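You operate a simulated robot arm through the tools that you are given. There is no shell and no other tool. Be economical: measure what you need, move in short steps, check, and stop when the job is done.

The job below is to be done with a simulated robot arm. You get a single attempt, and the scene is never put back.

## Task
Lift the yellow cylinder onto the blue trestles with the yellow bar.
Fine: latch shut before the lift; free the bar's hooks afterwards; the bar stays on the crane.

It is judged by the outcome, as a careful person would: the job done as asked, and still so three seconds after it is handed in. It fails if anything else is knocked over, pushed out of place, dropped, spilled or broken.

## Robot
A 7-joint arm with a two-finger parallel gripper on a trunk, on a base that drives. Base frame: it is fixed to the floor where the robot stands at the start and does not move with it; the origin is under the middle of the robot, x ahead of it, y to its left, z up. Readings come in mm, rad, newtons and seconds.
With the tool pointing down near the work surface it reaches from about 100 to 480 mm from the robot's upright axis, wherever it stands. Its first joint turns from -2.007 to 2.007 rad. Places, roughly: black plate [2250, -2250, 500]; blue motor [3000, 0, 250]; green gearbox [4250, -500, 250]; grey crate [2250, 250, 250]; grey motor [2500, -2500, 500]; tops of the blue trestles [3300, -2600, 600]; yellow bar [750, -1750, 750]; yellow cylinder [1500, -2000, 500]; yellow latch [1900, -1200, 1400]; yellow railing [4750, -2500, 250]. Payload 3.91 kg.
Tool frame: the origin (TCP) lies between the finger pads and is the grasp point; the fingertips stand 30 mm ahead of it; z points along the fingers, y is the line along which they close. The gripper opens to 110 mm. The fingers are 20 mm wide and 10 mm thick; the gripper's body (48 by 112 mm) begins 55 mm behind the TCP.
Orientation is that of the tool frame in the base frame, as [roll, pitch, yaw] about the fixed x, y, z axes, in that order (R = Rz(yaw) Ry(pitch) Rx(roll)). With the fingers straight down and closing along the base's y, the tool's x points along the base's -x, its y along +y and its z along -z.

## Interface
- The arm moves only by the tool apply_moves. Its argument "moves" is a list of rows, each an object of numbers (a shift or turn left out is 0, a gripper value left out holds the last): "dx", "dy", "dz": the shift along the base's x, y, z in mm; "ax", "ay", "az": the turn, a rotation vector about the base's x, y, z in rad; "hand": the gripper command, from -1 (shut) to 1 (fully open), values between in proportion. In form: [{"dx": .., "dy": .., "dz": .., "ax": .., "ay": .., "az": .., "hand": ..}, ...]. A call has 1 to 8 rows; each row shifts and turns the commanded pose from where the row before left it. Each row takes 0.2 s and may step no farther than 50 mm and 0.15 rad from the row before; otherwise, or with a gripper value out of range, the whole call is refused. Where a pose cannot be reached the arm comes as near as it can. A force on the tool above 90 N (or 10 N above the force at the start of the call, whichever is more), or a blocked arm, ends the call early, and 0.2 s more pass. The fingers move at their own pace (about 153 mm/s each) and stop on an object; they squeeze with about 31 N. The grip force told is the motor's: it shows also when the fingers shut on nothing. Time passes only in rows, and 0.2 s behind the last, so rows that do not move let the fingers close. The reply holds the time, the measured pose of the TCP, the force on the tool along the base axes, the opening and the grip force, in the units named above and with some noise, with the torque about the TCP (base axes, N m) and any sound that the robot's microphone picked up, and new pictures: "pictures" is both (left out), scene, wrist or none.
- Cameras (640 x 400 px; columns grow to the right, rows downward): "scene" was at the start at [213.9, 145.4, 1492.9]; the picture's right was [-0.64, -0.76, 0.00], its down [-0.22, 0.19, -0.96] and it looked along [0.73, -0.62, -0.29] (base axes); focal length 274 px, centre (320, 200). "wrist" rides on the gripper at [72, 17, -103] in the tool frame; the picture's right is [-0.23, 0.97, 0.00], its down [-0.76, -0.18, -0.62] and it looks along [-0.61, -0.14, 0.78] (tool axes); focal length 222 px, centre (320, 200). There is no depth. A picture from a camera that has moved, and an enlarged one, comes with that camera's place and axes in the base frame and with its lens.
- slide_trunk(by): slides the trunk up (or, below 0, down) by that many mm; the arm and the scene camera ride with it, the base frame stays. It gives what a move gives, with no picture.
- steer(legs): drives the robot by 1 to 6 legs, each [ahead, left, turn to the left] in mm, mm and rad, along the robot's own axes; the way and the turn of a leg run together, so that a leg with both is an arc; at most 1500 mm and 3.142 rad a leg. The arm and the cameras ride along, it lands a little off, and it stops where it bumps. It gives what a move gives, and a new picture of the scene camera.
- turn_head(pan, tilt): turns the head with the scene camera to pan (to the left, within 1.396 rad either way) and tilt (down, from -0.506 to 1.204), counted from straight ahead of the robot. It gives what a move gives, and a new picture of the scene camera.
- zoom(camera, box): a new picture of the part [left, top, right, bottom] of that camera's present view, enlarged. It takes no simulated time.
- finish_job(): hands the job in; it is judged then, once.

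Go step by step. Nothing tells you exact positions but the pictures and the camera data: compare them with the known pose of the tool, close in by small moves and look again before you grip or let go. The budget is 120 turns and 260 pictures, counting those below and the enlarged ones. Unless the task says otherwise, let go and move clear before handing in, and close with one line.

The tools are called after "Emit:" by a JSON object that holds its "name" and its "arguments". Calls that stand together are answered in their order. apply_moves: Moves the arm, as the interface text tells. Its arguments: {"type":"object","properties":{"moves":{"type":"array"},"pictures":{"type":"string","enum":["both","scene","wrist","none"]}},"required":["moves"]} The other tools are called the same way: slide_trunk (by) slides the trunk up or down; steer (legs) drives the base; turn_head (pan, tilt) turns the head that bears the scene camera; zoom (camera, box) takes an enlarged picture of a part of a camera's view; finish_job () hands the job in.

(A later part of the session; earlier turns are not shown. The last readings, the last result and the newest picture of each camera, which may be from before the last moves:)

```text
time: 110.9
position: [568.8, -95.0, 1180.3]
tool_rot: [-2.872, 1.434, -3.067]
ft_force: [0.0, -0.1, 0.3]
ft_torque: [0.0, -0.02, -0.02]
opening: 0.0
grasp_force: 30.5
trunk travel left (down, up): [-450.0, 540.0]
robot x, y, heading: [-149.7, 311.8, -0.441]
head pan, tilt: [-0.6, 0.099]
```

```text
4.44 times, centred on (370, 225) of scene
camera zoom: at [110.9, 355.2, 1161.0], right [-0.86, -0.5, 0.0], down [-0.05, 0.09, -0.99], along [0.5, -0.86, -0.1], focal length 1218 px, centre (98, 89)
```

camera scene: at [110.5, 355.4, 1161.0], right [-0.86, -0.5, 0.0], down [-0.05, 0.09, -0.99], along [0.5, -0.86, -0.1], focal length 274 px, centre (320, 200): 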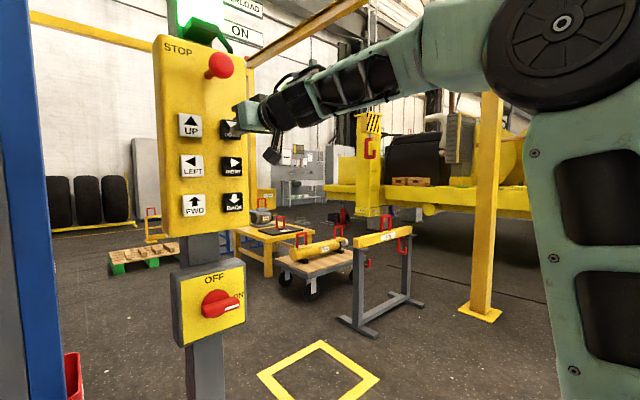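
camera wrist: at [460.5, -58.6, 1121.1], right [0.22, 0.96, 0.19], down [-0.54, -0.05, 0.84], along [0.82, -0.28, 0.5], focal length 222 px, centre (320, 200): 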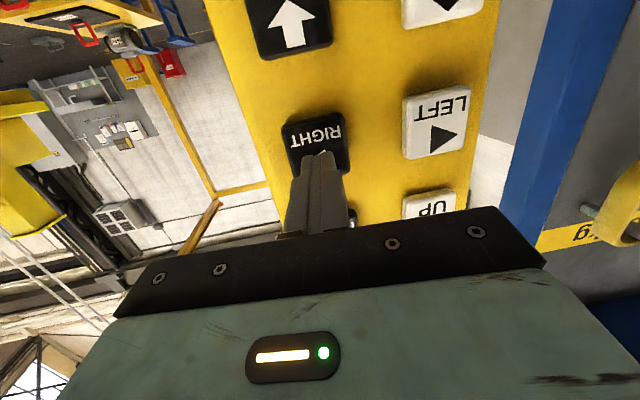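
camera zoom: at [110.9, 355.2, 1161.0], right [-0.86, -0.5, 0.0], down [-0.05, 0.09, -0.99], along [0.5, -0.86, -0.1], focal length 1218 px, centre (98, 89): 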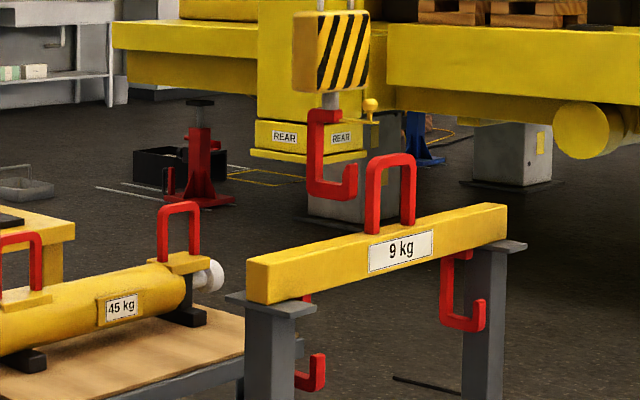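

I need a second line of sight to judge the left/right offset. I drive to a spot that looks straight along the crane's forward axis at the handle.

Emit:
{"name": "steer", "arguments": {"legs": [[-90, 0, 0], [310, -860, 0.035], [300, -840, 0.035]]}}

Emit:
{"name": "turn_head", "arguments": {"pan": 0.0, "tilt": 0.3}}

```text
time: 120.7
position: [382.0, -1801.0, 1179.3]
tool_rot: [-2.873, 1.434, -2.993]
ft_force: [-0.4, 0.3, -0.7]
ft_torque: [0.0, -0.03, -0.02]
opening: 0.0
grasp_force: 31.2
trunk travel left (down, up): [-450.0, 540.0]
robot x, y, heading: [-366.6, -1450.0, -0.366]
head pan, tilt: [-0.6, 0.099]
camera scene: at [-108.7, -1386.7, 1161.0], right [-0.83, -0.56, 0.0], down [-0.06, 0.08, -0.99], along [0.56, -0.82, -0.1], focal length 274 px, centre (320, 200)
```

scene: 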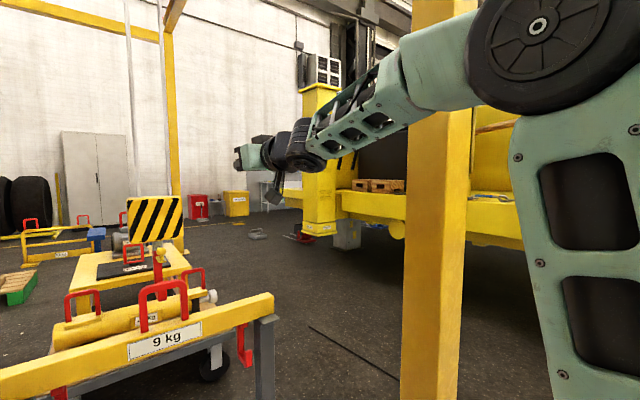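

```text
time: 121.7
position: [380.8, -1801.9, 1179.4]
tool_rot: [-2.876, 1.435, -2.994]
ft_force: [-0.6, -0.5, 0.7]
ft_torque: [0.02, -0.02, 0.03]
opening: 0.0
grasp_force: 31.2
trunk travel left (down, up): [-450.0, 540.0]
robot x, y, heading: [-367.2, -1452.8, -0.374]
head pan, tilt: [0.0, 0.3]
camera scene: at [-73.7, -1344.6, 1142.3], right [-0.36, -0.93, 0.0], down [-0.28, 0.11, -0.96], along [0.89, -0.35, -0.3], focal length 274 px, centre (320, 200)
```

scene: 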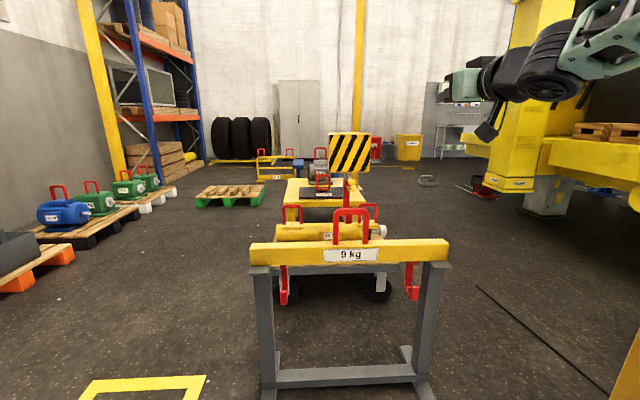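

Now I look right along the crane's axis: hook and handle are nearly in line. I zoom.

Emit:
{"name": "zoom", "arguments": {"camera": "scene", "box": [290, 120, 410, 280]}}

```text
2.50 times, centred on (350, 200) of scene
camera zoom: at [-73.7, -1344.6, 1142.3], right [-0.36, -0.93, 0.0], down [-0.28, 0.11, -0.96], along [0.89, -0.35, -0.3], focal length 685 px, centre (245, 200)
```

zoom: 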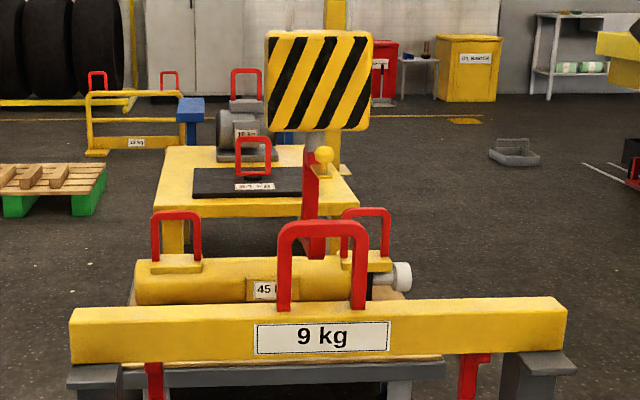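

Aligned: moving straight BACK about 120 mm will take the hook's tip through the handle with height to spare (hook 722–781 mm in a window of 702–794 mm). I return to the pendant.

Emit:
{"name": "steer", "arguments": {"legs": [[-260, 862, -0.035], [-260, 862, -0.035]]}}

Emit:
{"name": "turn_head", "arguments": {"pan": -0.6, "tilt": 0.1}}

Emit:
{"name": "zoom", "arguments": {"camera": "wrist", "box": [0, 0, 640, 400]}}

```text
time: 130.7
position: [552.9, -86.2, 1180.4]
tool_rot: [-2.873, 1.435, -3.066]
ft_force: [0.4, -0.2, -1.0]
ft_torque: [0.01, 0.0, 0.0]
opening: 0.2
grasp_force: 31.4
trunk travel left (down, up): [-450.0, 540.0]
robot x, y, heading: [-168.4, 315.0, -0.445]
head pan, tilt: [0.0, 0.3]
camera scene: at [132.1, 402.4, 1142.3], right [-0.43, -0.9, 0.0], down [-0.27, 0.13, -0.96], along [0.86, -0.41, -0.3], focal length 274 px, centre (320, 200)
```

scene: 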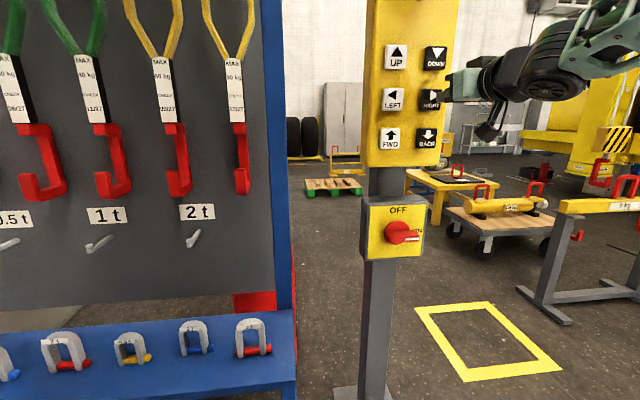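

```text
time: 131.7
position: [551.8, -86.8, 1180.0]
tool_rot: [-2.874, 1.434, -3.066]
ft_force: [-0.5, 1.0, 0.0]
ft_torque: [0.01, 0.0, -0.01]
opening: 0.2
grasp_force: 31.0
trunk travel left (down, up): [-450.0, 540.0]
robot x, y, heading: [-167.0, 315.5, -0.446]
head pan, tilt: [-0.6, 0.099]
camera scene: at [94.1, 362.9, 1160.9], right [-0.86, -0.5, 0.0], down [-0.05, 0.09, -0.99], along [0.5, -0.86, -0.1], focal length 274 px, centre (320, 200)
```

scene: 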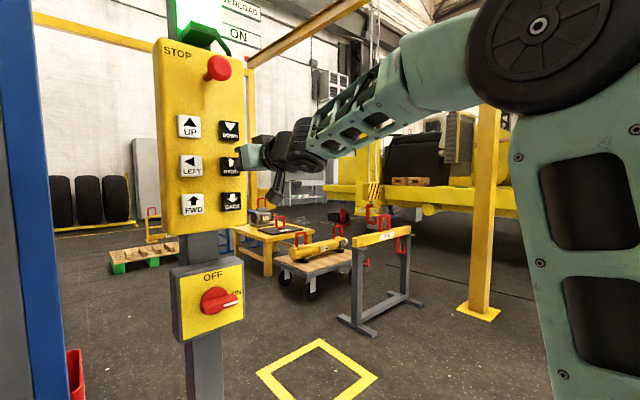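

```text
1.00 times, centred on (320, 200) of wrist (not enlarged: the box is as wide or as high as the picture)
camera zoom: at [444.6, -51.2, 1120.1], right [0.21, 0.96, 0.19], down [-0.54, -0.05, 0.84], along [0.82, -0.28, 0.5], focal length 222 px, centre (320, 200)
```

zoom: 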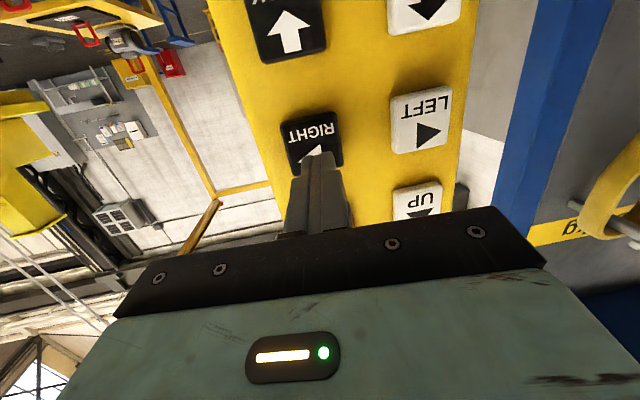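

Back in place. I move to BACK and tap it.

Emit:
{"name": "apply_moves", "arguments": {"moves": [{"dx": 5, "dy": -2, "dz": -28}, {"dx": 5, "dy": -2, "dz": -28}, {"dx": 5, "dy": -1, "dz": -27}, {}], "pictures": "wrist"}}

Emit:
{"name": "apply_moves", "arguments": {"moves": [{"dx": 13, "dy": -5}, {"dx": 12.5, "dy": -5}, {}, {}, {}, {"dx": -25, "dy": 9.5}, {}, {}], "pictures": "none"}}

Emit:
{"name": "zoom", "arguments": {"camera": "scene", "box": [320, 180, 420, 270]}}

```text
time: 132.7
position: [567.6, -91.7, 1096.5]
tool_rot: [-2.874, 1.434, -3.066]
ft_force: [-0.3, 0.1, 0.1]
ft_torque: [0.0, 0.0, -0.01]
opening: 0.0
grasp_force: 31.0
trunk travel left (down, up): [-450.0, 540.0]
robot x, y, heading: [-165.7, 316.9, -0.441]
head pan, tilt: [-0.6, 0.099]
camera wrist: at [459.0, -55.7, 1036.5], right [0.21, 0.96, 0.19], down [-0.54, -0.05, 0.84], along [0.82, -0.28, 0.5], focal length 222 px, centre (320, 200)
```

wrist: 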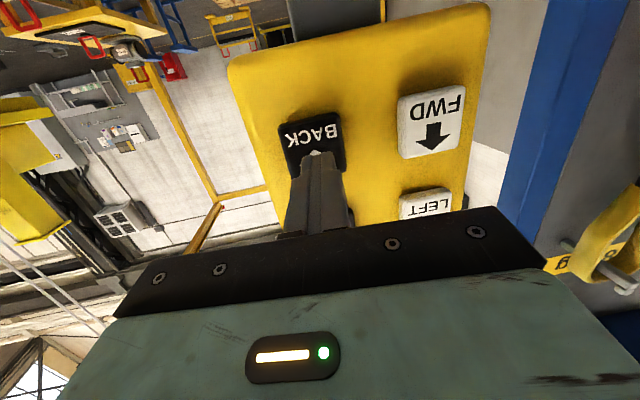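

```text
time: 134.5
position: [568.9, -91.3, 1097.7]
tool_rot: [-2.873, 1.435, -3.065]
ft_force: [-0.5, -0.2, -0.8]
ft_torque: [0.03, 0.0, 0.04]
opening: 0.0
grasp_force: 31.0
trunk travel left (down, up): [-450.0, 540.0]
robot x, y, heading: [-169.8, 315.8, -0.444]
head pan, tilt: [-0.6, 0.099]
```

```text
4.44 times, centred on (370, 225) of scene
camera zoom: at [94.2, 362.8, 1161.0], right [-0.86, -0.5, 0.0], down [-0.05, 0.09, -0.99], along [0.5, -0.86, -0.1], focal length 1218 px, centre (98, 89)
```

zoom: 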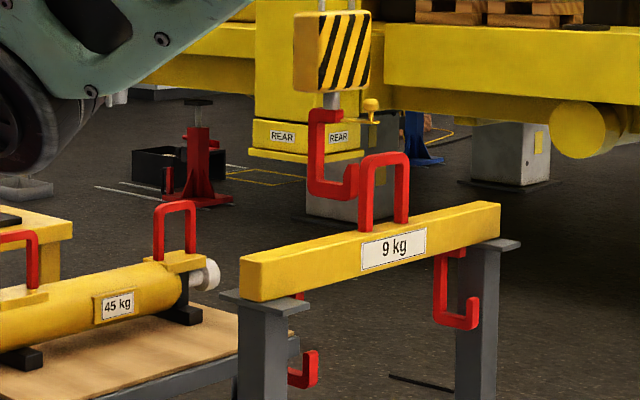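

About 20 mm. I tap BACK longer.

Emit:
{"name": "apply_moves", "arguments": {"moves": [{"dx": 13, "dy": -5}, {"dx": 12.5, "dy": -5}, {}, {}, {}, {}, {"dx": -25, "dy": 9.5}, {}], "pictures": "none"}}

Emit:
{"name": "zoom", "arguments": {"camera": "scene", "box": [320, 180, 420, 270]}}

```text
time: 136.3
position: [569.8, -91.2, 1097.6]
tool_rot: [-2.874, 1.437, -3.066]
ft_force: [0.4, -0.4, -0.5]
ft_torque: [-0.02, 0.01, -0.03]
opening: 0.0
grasp_force: 30.6
trunk travel left (down, up): [-450.0, 540.0]
robot x, y, heading: [-170.6, 318.0, -0.446]
head pan, tilt: [-0.6, 0.099]
```

```text
4.44 times, centred on (370, 225) of scene
camera zoom: at [94.4, 362.8, 1161.0], right [-0.86, -0.5, 0.0], down [-0.05, 0.09, -0.99], along [0.5, -0.86, -0.1], focal length 1218 px, centre (98, 89)
```

zoom: 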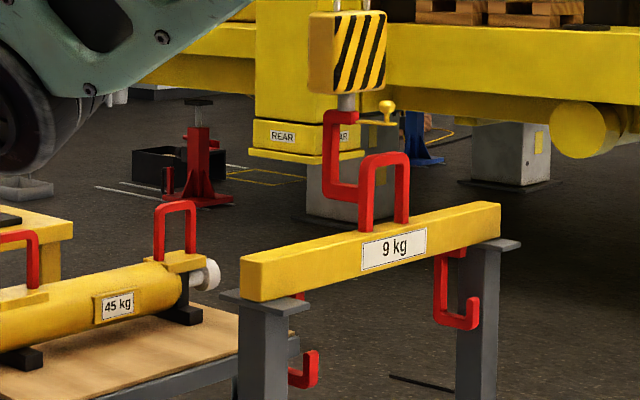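

Half-way in. I repeat the same tap.

Emit:
{"name": "apply_moves", "arguments": {"moves": [{"dx": 13, "dy": -5}, {"dx": 12, "dy": -5}, {}, {}, {}, {}, {"dx": -25, "dy": 9.5}, {}], "pictures": "none"}}

Emit:
{"name": "zoom", "arguments": {"camera": "scene", "box": [320, 180, 420, 270]}}

```text
time: 138.1
position: [569.4, -93.5, 1098.2]
tool_rot: [-2.873, 1.435, -3.065]
ft_force: [-0.4, -0.2, 0.3]
ft_torque: [0.01, -0.04, 0.02]
opening: 0.1
grasp_force: 31.3
trunk travel left (down, up): [-450.0, 540.0]
robot x, y, heading: [-168.4, 315.2, -0.437]
head pan, tilt: [-0.6, 0.099]
```

```text
4.44 times, centred on (370, 225) of scene
camera zoom: at [94.4, 362.7, 1161.0], right [-0.86, -0.5, 0.0], down [-0.05, 0.09, -0.99], along [0.5, -0.86, -0.1], focal length 1218 px, centre (98, 89)
```

zoom: 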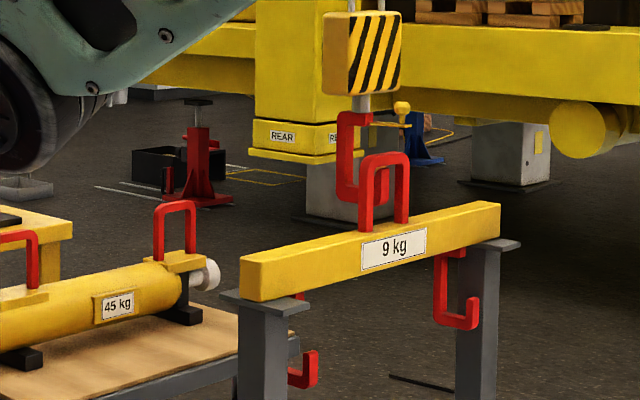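

The tip should be entering the window now. I enlarge to see it.

Emit:
{"name": "zoom", "arguments": {"camera": "scene", "box": [360, 195, 400, 235]}}

```text
10.00 times, centred on (380, 215) of scene
camera zoom: at [94.4, 362.7, 1161.0], right [-0.86, -0.5, 0.0], down [-0.05, 0.09, -0.99], along [0.5, -0.86, -0.1], focal length 2739 px, centre (-280, 50)
```

zoom: 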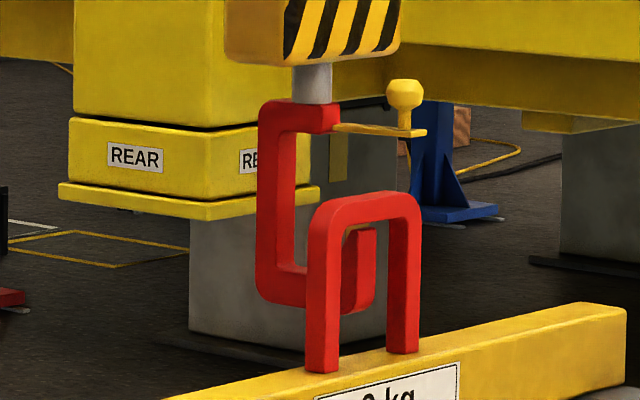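

The tip is inside the window. One more equal tap should bring the handle over the hook's seat.

Emit:
{"name": "apply_moves", "arguments": {"moves": [{"dx": 13, "dy": -5}, {"dx": 12, "dy": -4}, {}, {}, {}, {}, {"dx": -25, "dy": 9.5}, {}], "pictures": "none"}}

Emit:
{"name": "zoom", "arguments": {"camera": "scene", "box": [360, 195, 400, 235]}}

```text
time: 139.9
position: [568.2, -91.4, 1096.7]
tool_rot: [-2.873, 1.436, -3.064]
ft_force: [0.0, -0.6, 0.0]
ft_torque: [0.01, 0.02, -0.04]
opening: 0.0
grasp_force: 31.2
trunk travel left (down, up): [-450.0, 540.0]
robot x, y, heading: [-169.3, 315.3, -0.443]
head pan, tilt: [-0.6, 0.099]
```

```text
10.00 times, centred on (380, 215) of scene
camera zoom: at [94.3, 362.8, 1161.0], right [-0.86, -0.5, 0.0], down [-0.05, 0.09, -0.99], along [0.5, -0.86, -0.1], focal length 2739 px, centre (-280, 50)
```

zoom: 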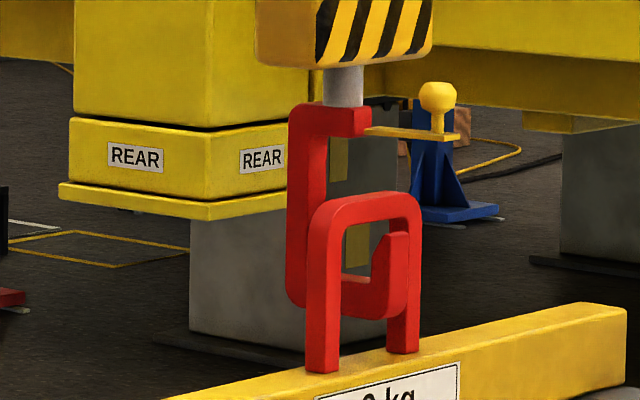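

The tip has passed through the handle and sits in front of its right leg. Before lifting I must shut the latch, so I drive over to the hook with the tool level along the crane axis.

Emit:
{"name": "steer", "arguments": {"legs": [[-100, 0, 0], [361, -635, 0], [362, -636, 0], [0, 0, -0.182]]}}

Emit:
{"name": "slide_trunk", "arguments": {"by": -220}}

Emit:
{"name": "turn_head", "arguments": {"pan": 0.1, "tilt": 0.2}}

Emit:
{"name": "zoom", "arguments": {"camera": "wrist", "box": [0, 0, 640, 400]}}

```text
time: 148.9
position: [466.9, -1660.1, 1097.9]
tool_rot: [-2.874, 1.436, 3.021]
ft_force: [-0.9, 1.1, -1.1]
ft_torque: [0.02, 0.01, -0.04]
opening: 0.1
grasp_force: 31.1
trunk travel left (down, up): [-450.0, 540.0]
robot x, y, heading: [-175.2, -1114.7, -0.636]
head pan, tilt: [-0.6, 0.099]
camera scene: at [90.9, -1121.1, 1161.0], right [-0.95, -0.33, 0.0], down [-0.03, 0.09, -0.99], along [0.32, -0.94, -0.1], focal length 274 px, centre (320, 200)
```

scene: 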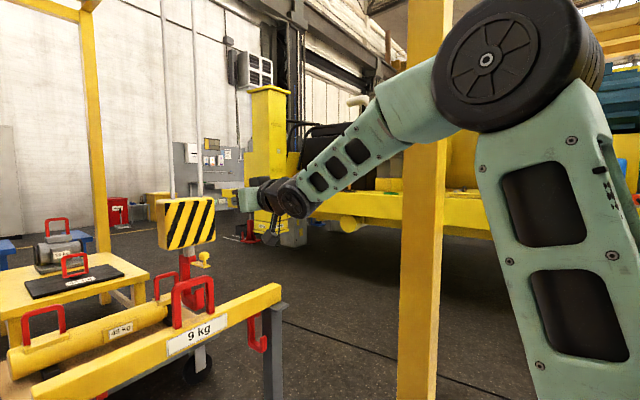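

```text
time: 151.3
position: [467.9, -1658.9, 877.4]
tool_rot: [-2.875, 1.434, 3.019]
ft_force: [-0.2, -0.7, 0.0]
ft_torque: [0.03, 0.0, 0.0]
opening: 0.0
grasp_force: 31.3
trunk travel left (down, up): [-230.0, 760.0]
robot x, y, heading: [-174.6, -1115.5, -0.64]
head pan, tilt: [-0.6, 0.099]
```

```text
time: 152.3
position: [467.6, -1660.8, 876.8]
tool_rot: [-2.876, 1.436, 3.018]
ft_force: [0.5, 1.8, -0.3]
ft_torque: [0.0, 0.02, 0.01]
opening: 0.0
grasp_force: 31.4
trunk travel left (down, up): [-230.0, 760.0]
robot x, y, heading: [-176.7, -1111.7, -0.641]
head pan, tilt: [0.099, 0.201]
camera scene: at [140.8, -1082.0, 931.6], right [-0.51, -0.86, 0.0], down [-0.17, 0.1, -0.98], along [0.84, -0.5, -0.2], focal length 274 px, centre (320, 200)
```

scene: 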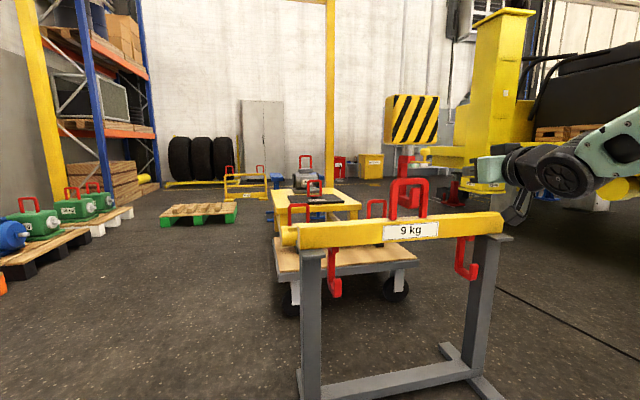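

```text
1.00 times, centred on (320, 200) of wrist (not enlarged: the box is as wide or as high as the picture)
camera zoom: at [368.2, -1604.7, 817.0], right [0.4, 0.9, 0.19], down [-0.54, 0.06, 0.84], along [0.74, -0.44, 0.5], focal length 222 px, centre (320, 200)
```

zoom: 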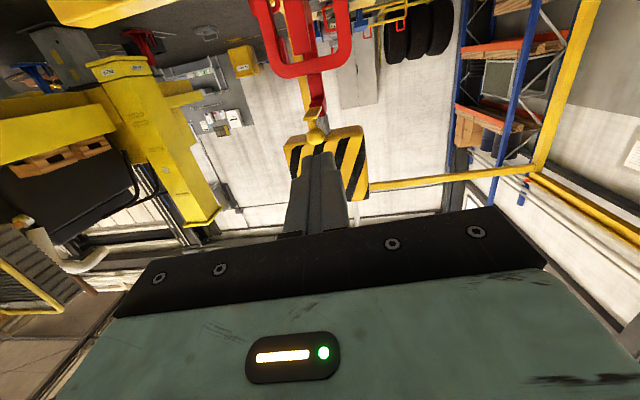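

I see the knob just ahead of the fingertips in the wrist view. I zoom both cameras to locate it.

Emit:
{"name": "zoom", "arguments": {"camera": "scene", "box": [370, 90, 490, 240]}}

Emit:
{"name": "zoom", "arguments": {"camera": "wrist", "box": [240, 0, 400, 200]}}

```text
2.67 times, centred on (430, 165) of scene
camera zoom: at [140.8, -1082.0, 931.6], right [-0.51, -0.86, 0.0], down [-0.17, 0.1, -0.98], along [0.84, -0.5, -0.2], focal length 730 px, centre (27, 293)
```

zoom: 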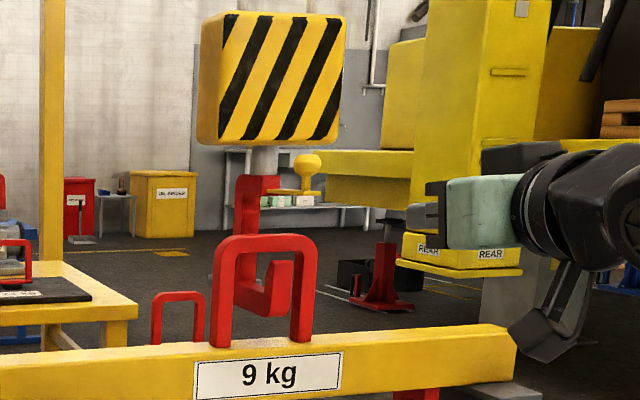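

```text
2.00 times, centred on (320, 100) of wrist
camera zoom: at [368.2, -1604.7, 817.0], right [0.4, 0.9, 0.19], down [-0.54, 0.06, 0.84], along [0.74, -0.44, 0.5], focal length 444 px, centre (320, 400)
```

zoom: 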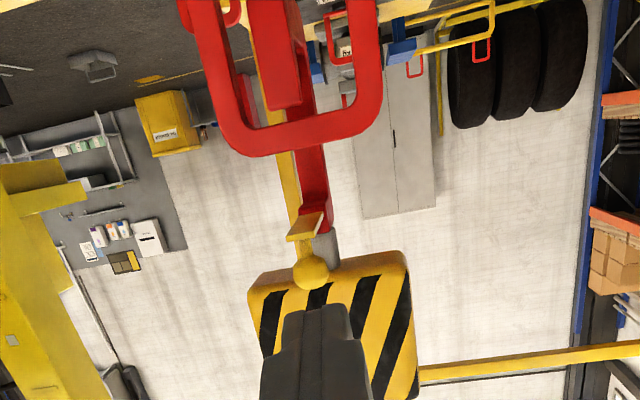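

Triangulated, the knob's ball is at (694, -1778, 910), about 73 mm out from the latch hinge. I open the fingers and approach most of the way.

Emit:
{"name": "apply_moves", "arguments": {"moves": [{"dx": 0, "dy": 0, "dz": 34, "hand": 0.1}, {"dx": 36, "dy": -19}, {"dx": 36, "dy": -19}, {"dx": 36, "dy": -19}, {"dx": 35, "dy": -19}, {}], "pictures": "both"}}

Emit:
{"name": "zoom", "arguments": {"camera": "scene", "box": [370, 90, 490, 240]}}

```text
time: 153.7
position: [608.2, -1737.5, 912.0]
tool_rot: [-2.873, 1.434, 3.019]
ft_force: [-0.3, -0.1, 1.3]
ft_torque: [0.01, -0.01, 0.02]
opening: 60.7
grasp_force: 0.1
trunk travel left (down, up): [-230.0, 760.0]
robot x, y, heading: [-179.3, -1114.1, -0.634]
head pan, tilt: [0.099, 0.201]
camera scene: at [140.8, -1081.9, 931.6], right [-0.51, -0.86, 0.0], down [-0.17, 0.1, -0.98], along [0.84, -0.5, -0.2], focal length 274 px, centre (320, 200)
camera wrist: at [510.0, -1681.7, 852.2], right [0.4, 0.9, 0.19], down [-0.54, 0.06, 0.84], along [0.74, -0.44, 0.5], focal length 222 px, centre (320, 200)
```

scene: 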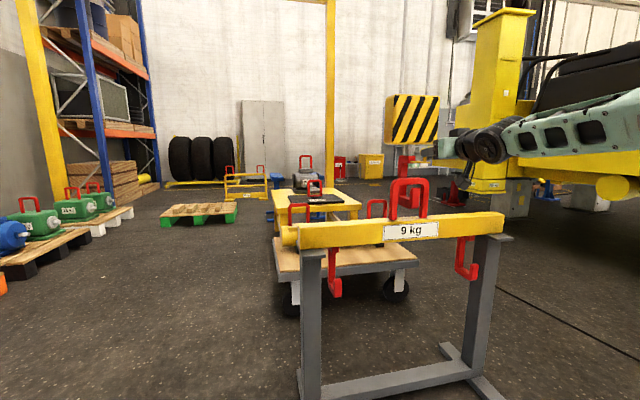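
wrist: 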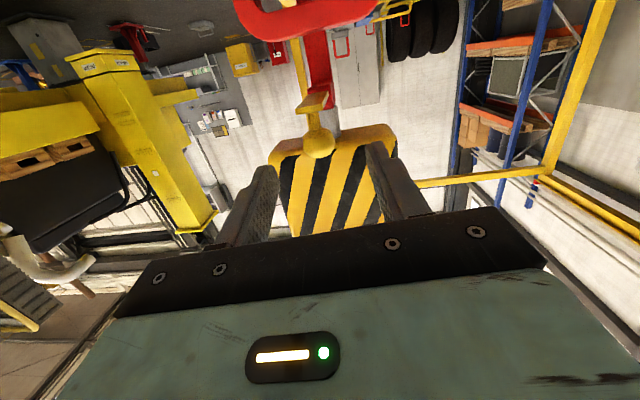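

```text
2.67 times, centred on (430, 165) of scene
camera zoom: at [140.8, -1081.9, 931.6], right [-0.51, -0.86, 0.0], down [-0.17, 0.1, -0.98], along [0.84, -0.5, -0.2], focal length 730 px, centre (27, 293)
```

zoom: 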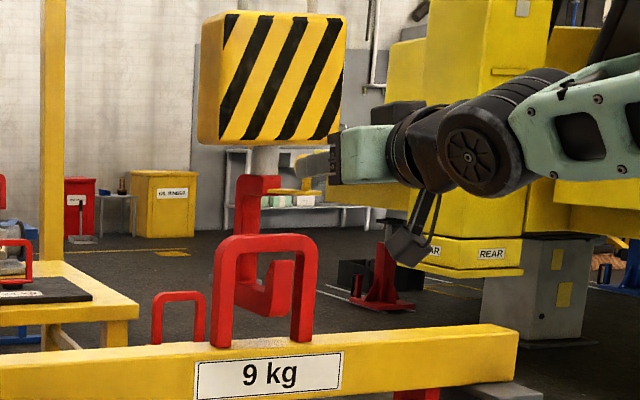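

The knob sits centred between the fingers ahead. I advance to it and close.

Emit:
{"name": "apply_moves", "arguments": {"moves": [{"dx": 40, "dy": -19}, {"dx": 40, "dy": -20, "dz": -1}, {}, {"hand": -1}, {}, {}], "pictures": "both"}}

Emit:
{"name": "zoom", "arguments": {"camera": "scene", "box": [370, 90, 490, 240]}}

```text
time: 155.1
position: [677.8, -1769.8, 911.0]
tool_rot: [-2.881, 1.434, 3.016]
ft_force: [-2.8, 0.5, -7.1]
ft_torque: [0.17, 0.54, -0.04]
opening: 28.7
grasp_force: 45.6
out of reach, approached as far as the arm can: row 2
trunk travel left (down, up): [-230.0, 760.0]
robot x, y, heading: [-174.9, -1112.8, -0.638]
head pan, tilt: [0.099, 0.201]
camera scene: at [141.0, -1082.0, 931.4], right [-0.51, -0.86, 0.0], down [-0.17, 0.1, -0.98], along [0.84, -0.5, -0.2], focal length 274 px, centre (320, 200)
camera wrist: at [580.7, -1714.2, 851.1], right [0.4, 0.9, 0.19], down [-0.53, 0.06, 0.84], along [0.75, -0.44, 0.5], focal length 222 px, centre (320, 200)
```

scene: 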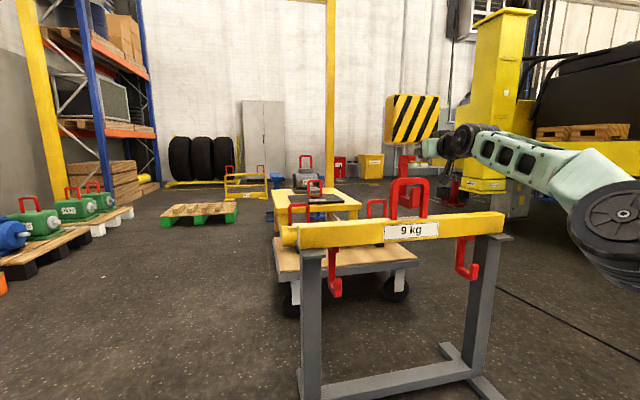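
wrist: 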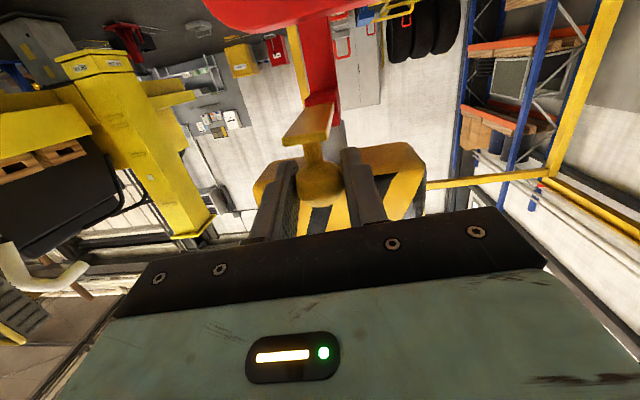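

```text
2.67 times, centred on (430, 165) of scene
camera zoom: at [141.0, -1082.0, 931.4], right [-0.51, -0.86, 0.0], down [-0.17, 0.1, -0.98], along [0.84, -0.5, -0.2], focal length 730 px, centre (27, 293)
```

zoom: 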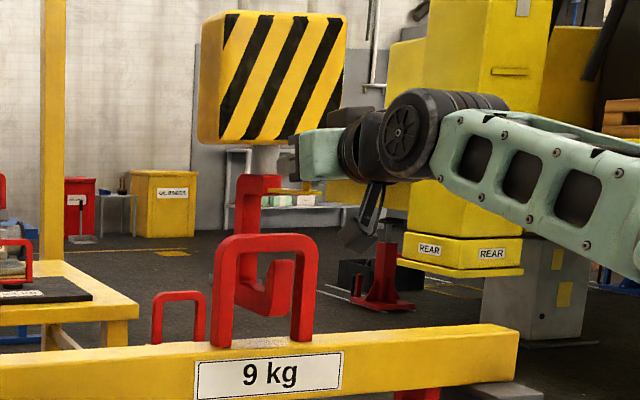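

The ball is gripped (28.7 mm). I swing the latch down along its arc, first half.

Emit:
{"name": "apply_moves", "arguments": {"moves": [{"dx": -3.3, "dy": 1.3, "dz": -11}, {"dx": -1.6, "dy": 0.6, "dz": -11.4}, {"dz": -11.5}, {"dx": 1.8, "dy": -0.7, "dz": -11.4}, {}], "pictures": "wrist"}}

Emit:
{"name": "zoom", "arguments": {"camera": "scene", "box": [370, 90, 490, 240]}}

```text
time: 156.3
position: [675.9, -1768.8, 862.1]
tool_rot: [-2.888, 1.431, 3.008]
ft_force: [-18.7, 9.8, 3.3]
ft_torque: [0.13, -0.59, 0.49]
opening: 27.0
grasp_force: 45.1
trunk travel left (down, up): [-230.0, 760.0]
robot x, y, heading: [-177.0, -1113.4, -0.638]
head pan, tilt: [0.099, 0.201]
camera wrist: at [576.6, -1713.4, 803.3], right [0.4, 0.9, 0.19], down [-0.53, 0.06, 0.84], along [0.75, -0.44, 0.5], focal length 222 px, centre (320, 200)
```

wrist: 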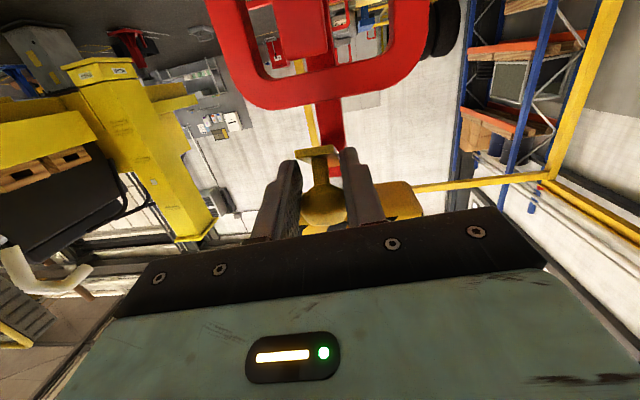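

```text
2.67 times, centred on (430, 165) of scene
camera zoom: at [140.0, -1081.5, 931.6], right [-0.51, -0.86, 0.0], down [-0.17, 0.1, -0.98], along [0.84, -0.5, -0.2], focal length 730 px, centre (27, 293)
```

zoom: 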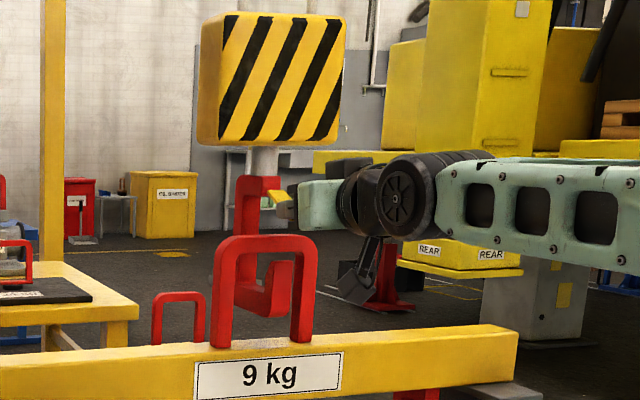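

The latch is tilting down nicely. I finish the arc.

Emit:
{"name": "apply_moves", "arguments": {"moves": [{"dx": 2.4, "dy": -0.9, "dz": -10.9}, {"dx": 4.5, "dy": -1.8, "dz": -10.2}, {"dx": 6.3, "dy": -2.5, "dz": -9.3}, {"dx": 7.7, "dy": -3, "dz": -8.1}, {"dx": 4, "dy": -1.6, "dz": -3}, {}], "pictures": "wrist"}}

Emit:
{"name": "zoom", "arguments": {"camera": "scene", "box": [370, 90, 490, 240]}}

```text
time: 157.7
position: [701.4, -1776.6, 823.0]
tool_rot: [-2.885, 1.436, 3.013]
ft_force: [-22.0, 24.7, 0.7]
ft_torque: [-0.29, -0.96, 0.99]
opening: 21.9
grasp_force: 45.0
trunk travel left (down, up): [-230.0, 760.0]
robot x, y, heading: [-173.6, -1115.2, -0.641]
head pan, tilt: [0.099, 0.201]
camera wrist: at [601.6, -1721.6, 763.3], right [0.4, 0.9, 0.19], down [-0.54, 0.06, 0.84], along [0.75, -0.44, 0.5], focal length 222 px, centre (320, 200)
```

wrist: 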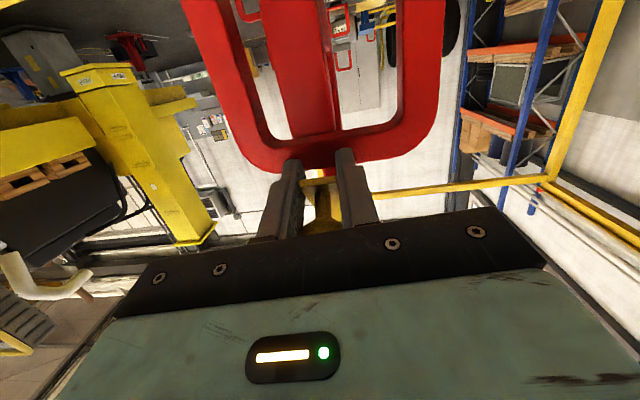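

```text
2.67 times, centred on (430, 165) of scene
camera zoom: at [140.2, -1081.1, 931.7], right [-0.51, -0.86, 0.0], down [-0.17, 0.1, -0.98], along [0.84, -0.5, -0.2], focal length 730 px, centre (27, 293)
```

zoom: 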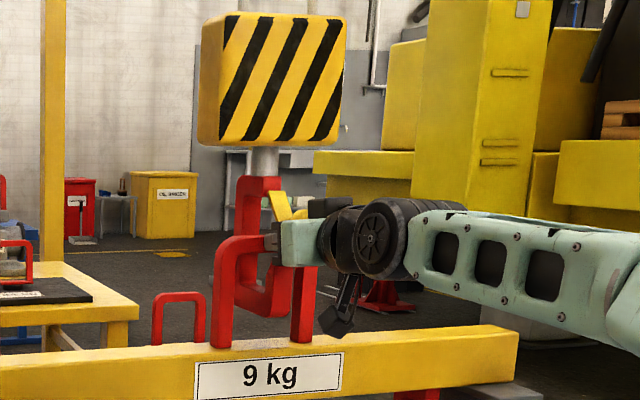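

The fingers have slipped off the ball's widest part with the latch roughly 60° down. I open, back off and look.

Emit:
{"name": "apply_moves", "arguments": {"moves": [{"hand": 0.0}, {"dx": -20, "dy": 8}, {"dx": -35, "dy": 14}, {"dx": -35, "dy": 14}, {}], "pictures": "wrist"}}

Emit:
{"name": "zoom", "arguments": {"camera": "scene", "box": [370, 90, 490, 240]}}

```text
time: 158.9
position: [611.4, -1742.3, 824.6]
tool_rot: [-2.875, 1.434, 3.02]
ft_force: [0.0, -0.1, 0.0]
ft_torque: [-0.04, -0.01, 0.0]
opening: 55.4
grasp_force: 0.1
trunk travel left (down, up): [-230.0, 760.0]
robot x, y, heading: [-177.7, -1112.7, -0.638]
head pan, tilt: [0.099, 0.201]
camera wrist: at [512.6, -1687.4, 763.6], right [0.4, 0.9, 0.19], down [-0.54, 0.06, 0.84], along [0.74, -0.44, 0.5], focal length 222 px, centre (320, 200)
```

wrist: 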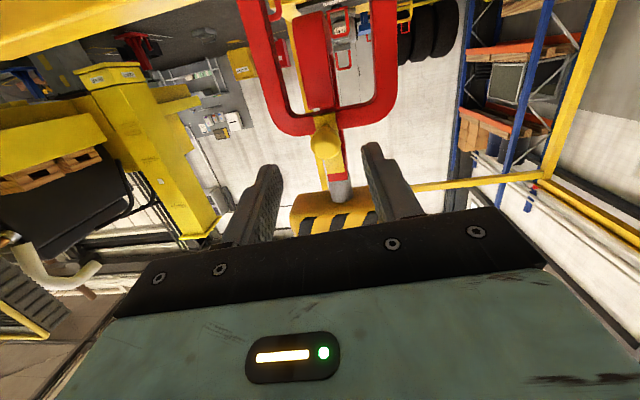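

```text
2.67 times, centred on (430, 165) of scene
camera zoom: at [140.9, -1081.9, 931.6], right [-0.51, -0.86, 0.0], down [-0.17, 0.1, -0.98], along [0.84, -0.5, -0.2], focal length 730 px, centre (27, 293)
```

zoom: 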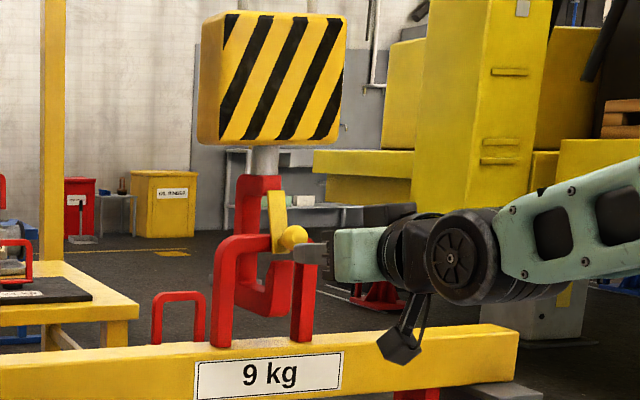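

The latch now hangs down across the mouth toward the tip. I zoom in to see whether it is fully shut.

Emit:
{"name": "zoom", "arguments": {"camera": "scene", "box": [395, 145, 445, 225]}}

Emit:
{"name": "zoom", "arguments": {"camera": "wrist", "box": [240, 0, 400, 220]}}

```text
5.00 times, centred on (420, 185) of scene
camera zoom: at [140.9, -1081.9, 931.6], right [-0.51, -0.86, 0.0], down [-0.17, 0.1, -0.98], along [0.84, -0.5, -0.2], focal length 1370 px, centre (-180, 275)
```

zoom: 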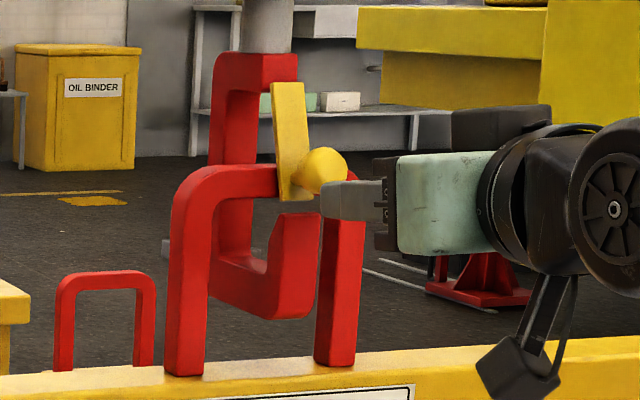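

```text
1.82 times, centred on (320, 110) of wrist
camera zoom: at [512.6, -1687.4, 763.6], right [0.4, 0.9, 0.19], down [-0.54, 0.06, 0.84], along [0.74, -0.44, 0.5], focal length 404 px, centre (320, 364)
```

zoom: 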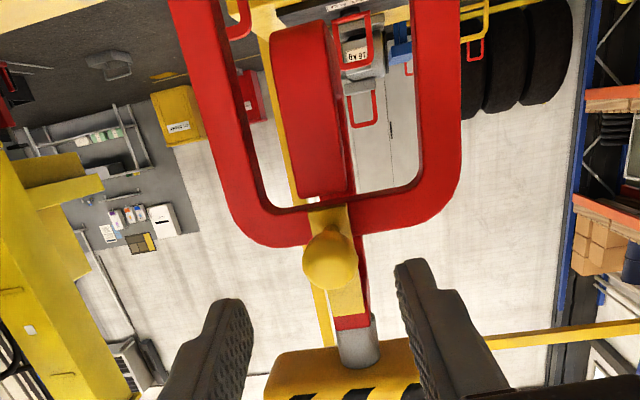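

It hangs almost against the tip. I close the fingers and nudge the ball gently forward to be sure it is fully shut.

Emit:
{"name": "apply_moves", "arguments": {"moves": [{"hand": -1}, {"dx": 16, "dy": -7}, {"dx": 20, "dy": -8}, {"dx": 12, "dy": -5}, {"dx": 8, "dy": -3}, {"dx": 6, "dy": -2}, {}], "pictures": "none"}}

Emit:
{"name": "zoom", "arguments": {"camera": "scene", "box": [395, 145, 445, 225]}}

```text
time: 160.2
position: [662.7, -1762.3, 820.3]
tool_rot: [-2.894, 1.423, 3.002]
ft_force: [-41.6, 22.0, 0.4]
ft_torque: [0.04, -0.05, 0.31]
opening: 0.0
grasp_force: 30.9
trunk travel left (down, up): [-230.0, 760.0]
robot x, y, heading: [-177.4, -1110.9, -0.643]
head pan, tilt: [0.099, 0.201]
stopped in row 6: the force on the tool passed its limit at 105 N (the readings are from after the stop); the commanded pose is now the measured one
```

```text
5.00 times, centred on (420, 185) of scene
camera zoom: at [138.3, -1080.9, 932.1], right [-0.52, -0.86, 0.0], down [-0.17, 0.1, -0.98], along [0.84, -0.5, -0.2], focal length 1370 px, centre (-180, 275)
```

zoom: 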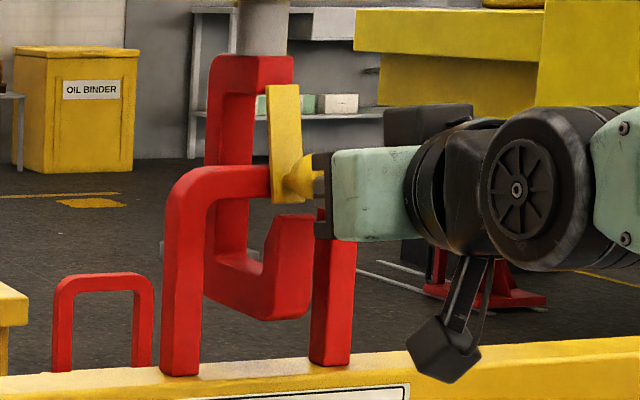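

It resists firmly: the latch is at its stop, shut. I withdraw the tool and head back to the pendant.

Emit:
{"name": "apply_moves", "arguments": {"moves": [{"dx": -39, "dy": 17}, {"dx": -39, "dy": 21, "dz": 10}, {"dx": -39, "dy": 21, "dz": 15}, {"dx": -39, "dy": 21, "dz": 16}, {"dx": -39, "dy": 21, "dz": 16}, {}], "pictures": "none"}}

Emit:
{"name": "zoom", "arguments": {"camera": "scene", "box": [395, 145, 445, 225]}}

Emit:
{"name": "slide_trunk", "arguments": {"by": 220}}

Emit:
{"name": "steer", "arguments": {"legs": [[0, 0, 0.196], [-402, 625, 0], [-402, 625, 0]]}}

```text
time: 161.6
position: [467.1, -1663.1, 874.2]
tool_rot: [-2.903, 1.421, 2.994]
ft_force: [-0.6, 0.5, 0.8]
ft_torque: [0.03, -0.04, -0.01]
opening: 0.0
grasp_force: 31.2
trunk travel left (down, up): [-230.0, 760.0]
robot x, y, heading: [-175.4, -1113.7, -0.641]
head pan, tilt: [0.099, 0.201]
```

```text
5.00 times, centred on (420, 185) of scene
camera zoom: at [139.9, -1081.7, 931.6], right [-0.51, -0.86, 0.0], down [-0.17, 0.1, -0.98], along [0.84, -0.5, -0.2], focal length 1370 px, centre (-180, 275)
```

zoom: 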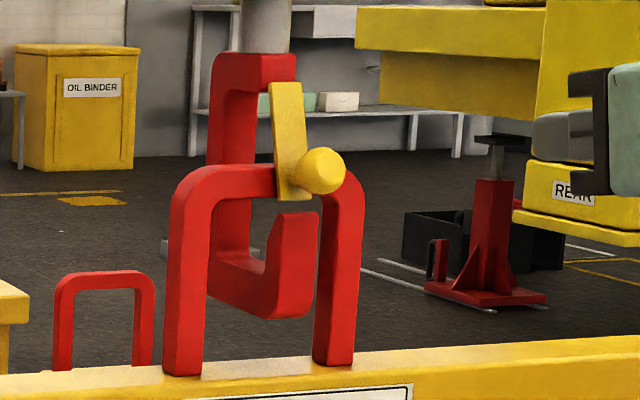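

```text
time: 163.9
position: [468.0, -1664.0, 1094.0]
tool_rot: [-2.901, 1.421, 2.996]
ft_force: [-0.6, 0.0, -0.1]
ft_torque: [0.01, -0.01, 0.01]
opening: 0.1
grasp_force: 30.9
trunk travel left (down, up): [-450.0, 540.0]
robot x, y, heading: [-180.6, -1110.0, -0.641]
head pan, tilt: [0.099, 0.201]
```

```text
time: 172.3
position: [361.3, -32.2, 1093.6]
tool_rot: [-2.901, 1.42, -3.066]
ft_force: [-0.3, -0.3, -0.4]
ft_torque: [0.01, 0.01, -0.04]
opening: 0.1
grasp_force: 30.6
trunk travel left (down, up): [-450.0, 540.0]
robot x, y, heading: [-388.5, 361.4, -0.422]
head pan, tilt: [0.099, 0.201]
camera scene: at [-87.8, 464.5, 1151.6], right [-0.31, -0.95, 0.0], down [-0.19, 0.06, -0.98], along [0.93, -0.31, -0.2], focal length 274 px, centre (320, 200)
```

scene: 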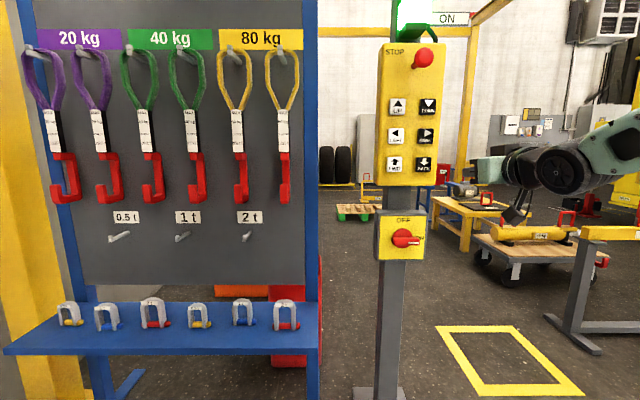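

Nearly there; I drive the last bit to the pendant and aim the head at the bar.

Emit:
{"name": "steer", "arguments": {"legs": [[205, 49, -0.022]]}}

Emit:
{"name": "turn_head", "arguments": {"pan": -0.6, "tilt": 0.1}}

Emit:
{"name": "zoom", "arguments": {"camera": "wrist", "box": [0, 0, 640, 400]}}

```text
time: 174.0
position: [559.6, -90.4, 1094.4]
tool_rot: [-2.899, 1.422, -3.089]
ft_force: [-0.1, -0.1, -0.3]
ft_torque: [0.0, 0.01, -0.01]
opening: 0.0
grasp_force: 30.9
trunk travel left (down, up): [-450.0, 540.0]
robot x, y, heading: [-177.1, 318.4, -0.442]
head pan, tilt: [0.099, 0.201]
camera scene: at [122.8, 415.7, 1151.6], right [-0.34, -0.94, 0.0], down [-0.19, 0.07, -0.98], along [0.92, -0.33, -0.2], focal length 274 px, centre (320, 200)
```

scene: 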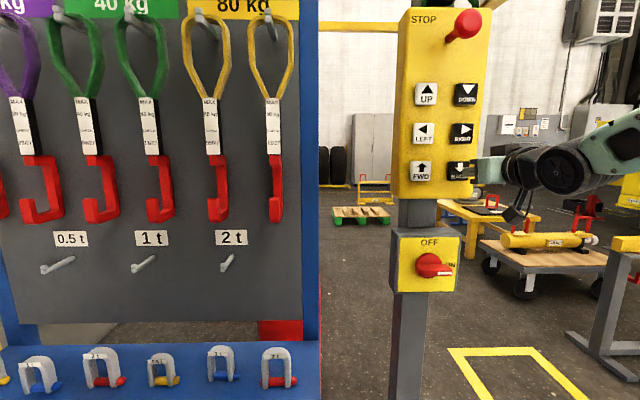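

```text
time: 175.0
position: [559.9, -90.6, 1094.8]
tool_rot: [-2.902, 1.422, -3.089]
ft_force: [-0.6, 0.2, 1.5]
ft_torque: [-0.01, -0.01, 0.0]
opening: 0.0
grasp_force: 30.7
trunk travel left (down, up): [-450.0, 540.0]
robot x, y, heading: [-181.6, 323.2, -0.442]
head pan, tilt: [-0.6, 0.099]
camera scene: at [81.6, 367.5, 1161.0], right [-0.86, -0.51, 0.0], down [-0.05, 0.09, -0.99], along [0.5, -0.86, -0.1], focal length 274 px, centre (320, 200)
```

scene: 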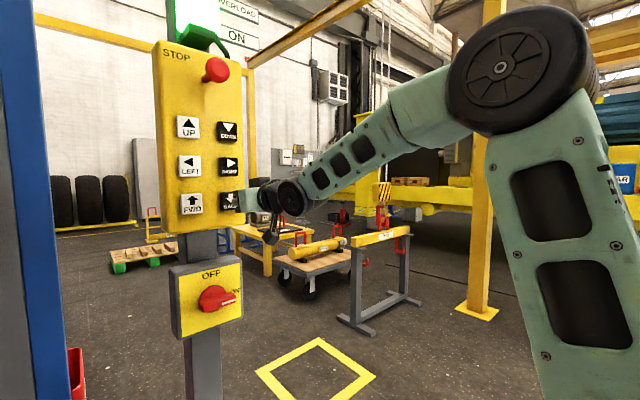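

```text
1.00 times, centred on (320, 200) of wrist (not enlarged: the box is as wide or as high as the picture)
camera zoom: at [450.6, -55.3, 1035.8], right [0.21, 0.96, 0.19], down [-0.53, -0.05, 0.85], along [0.82, -0.28, 0.49], focal length 222 px, centre (320, 200)
```

zoom: 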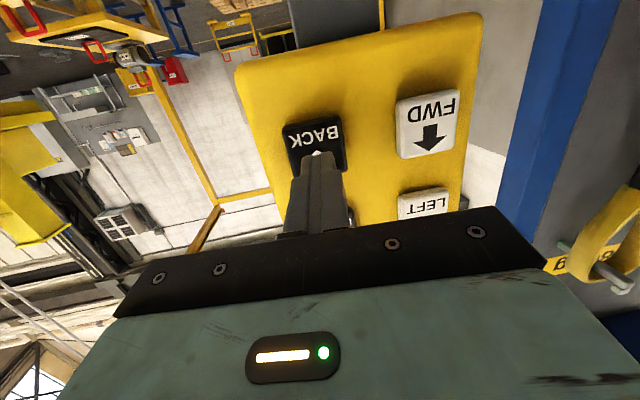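

In position again. I move to UP and begin lifting gently.

Emit:
{"name": "apply_moves", "arguments": {"moves": [{"dx": 9, "dy": 20, "dz": 40}, {"dx": 11, "dy": 21, "dz": 41}, {"dx": 11, "dy": 21, "dz": 41}, {"dx": 11, "dy": 21, "dz": 40}, {}], "pictures": "wrist"}}

Emit:
{"name": "apply_moves", "arguments": {"moves": [{"dx": 13, "dy": -5}, {"dx": 12, "dy": -4.5}, {}, {}, {}, {}, {"dx": -25, "dy": 9.5}, {}], "pictures": "none"}}

Emit:
{"name": "zoom", "arguments": {"camera": "scene", "box": [320, 170, 430, 280]}}

```text
time: 176.2
position: [601.6, -6.8, 1255.8]
tool_rot: [-2.901, 1.422, -3.092]
ft_force: [-0.9, -0.1, 0.2]
ft_torque: [0.0, -0.01, -0.02]
opening: 0.1
grasp_force: 31.3
trunk travel left (down, up): [-450.0, 540.0]
robot x, y, heading: [-182.4, 322.4, -0.44]
head pan, tilt: [-0.6, 0.099]
camera wrist: at [492.6, 28.3, 1197.9], right [0.21, 0.96, 0.19], down [-0.52, -0.05, 0.85], along [0.82, -0.28, 0.49], focal length 222 px, centre (320, 200)
```

wrist: 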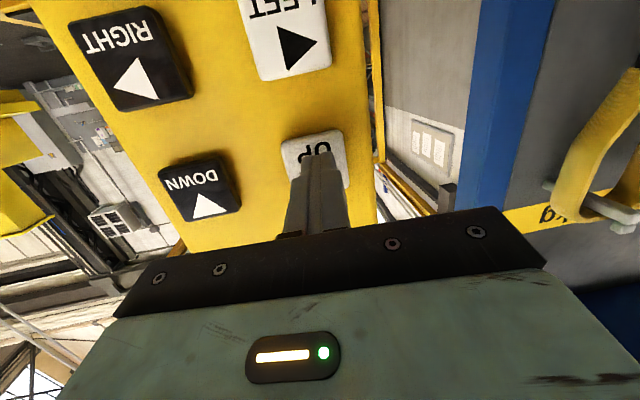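

```text
time: 178.0
position: [601.2, -7.5, 1257.2]
tool_rot: [-2.896, 1.424, -3.087]
ft_force: [0.2, 0.8, 0.1]
ft_torque: [0.0, -0.01, -0.03]
opening: 0.0
grasp_force: 31.2
trunk travel left (down, up): [-450.0, 540.0]
robot x, y, heading: [-181.1, 322.9, -0.441]
head pan, tilt: [-0.6, 0.099]
```

```text
3.64 times, centred on (375, 225) of scene
camera zoom: at [82.0, 367.3, 1161.1], right [-0.86, -0.5, 0.0], down [-0.05, 0.09, -0.99], along [0.5, -0.86, -0.1], focal length 996 px, centre (120, 109)
```

zoom: 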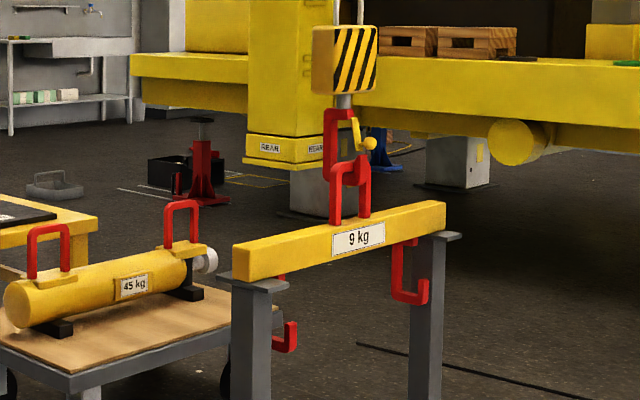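

The handle is seated in the hook with the latch closed across it. I hold UP longer to raise the bar clear.

Emit:
{"name": "apply_moves", "arguments": {"moves": [{"dx": 13, "dy": -5}, {"dx": 12, "dy": -4.5}, {}, {}, {}, {}, {}, {}], "pictures": "none"}}

Emit:
{"name": "apply_moves", "arguments": {"moves": [{}, {"dx": -25, "dy": 9.5}, {}], "pictures": "scene"}}

```text
time: 179.8
position: [623.4, -14.2, 1259.7]
tool_rot: [-2.891, 1.425, -3.078]
ft_force: [-36.5, 12.9, 7.8]
ft_torque: [-0.13, -0.46, 0.12]
opening: 0.0
grasp_force: 30.9
trunk travel left (down, up): [-450.0, 540.0]
robot x, y, heading: [-184.1, 319.8, -0.441]
head pan, tilt: [-0.6, 0.099]
```

```text
time: 180.6
position: [601.7, -8.1, 1254.1]
tool_rot: [-2.906, 1.42, -3.096]
ft_force: [0.6, 1.2, -0.1]
ft_torque: [-0.01, 0.02, -0.01]
opening: 0.0
grasp_force: 30.8
trunk travel left (down, up): [-450.0, 540.0]
robot x, y, heading: [-184.6, 321.9, -0.446]
head pan, tilt: [-0.6, 0.099]
camera scene: at [81.9, 367.3, 1160.9], right [-0.86, -0.5, 0.0], down [-0.05, 0.09, -0.99], along [0.5, -0.86, -0.1], focal length 274 px, centre (320, 200)
```

scene: 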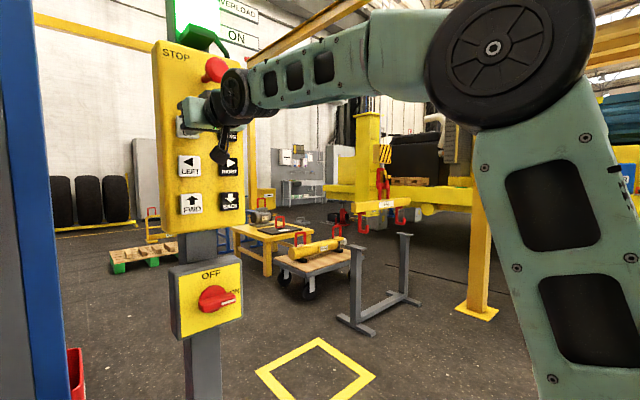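

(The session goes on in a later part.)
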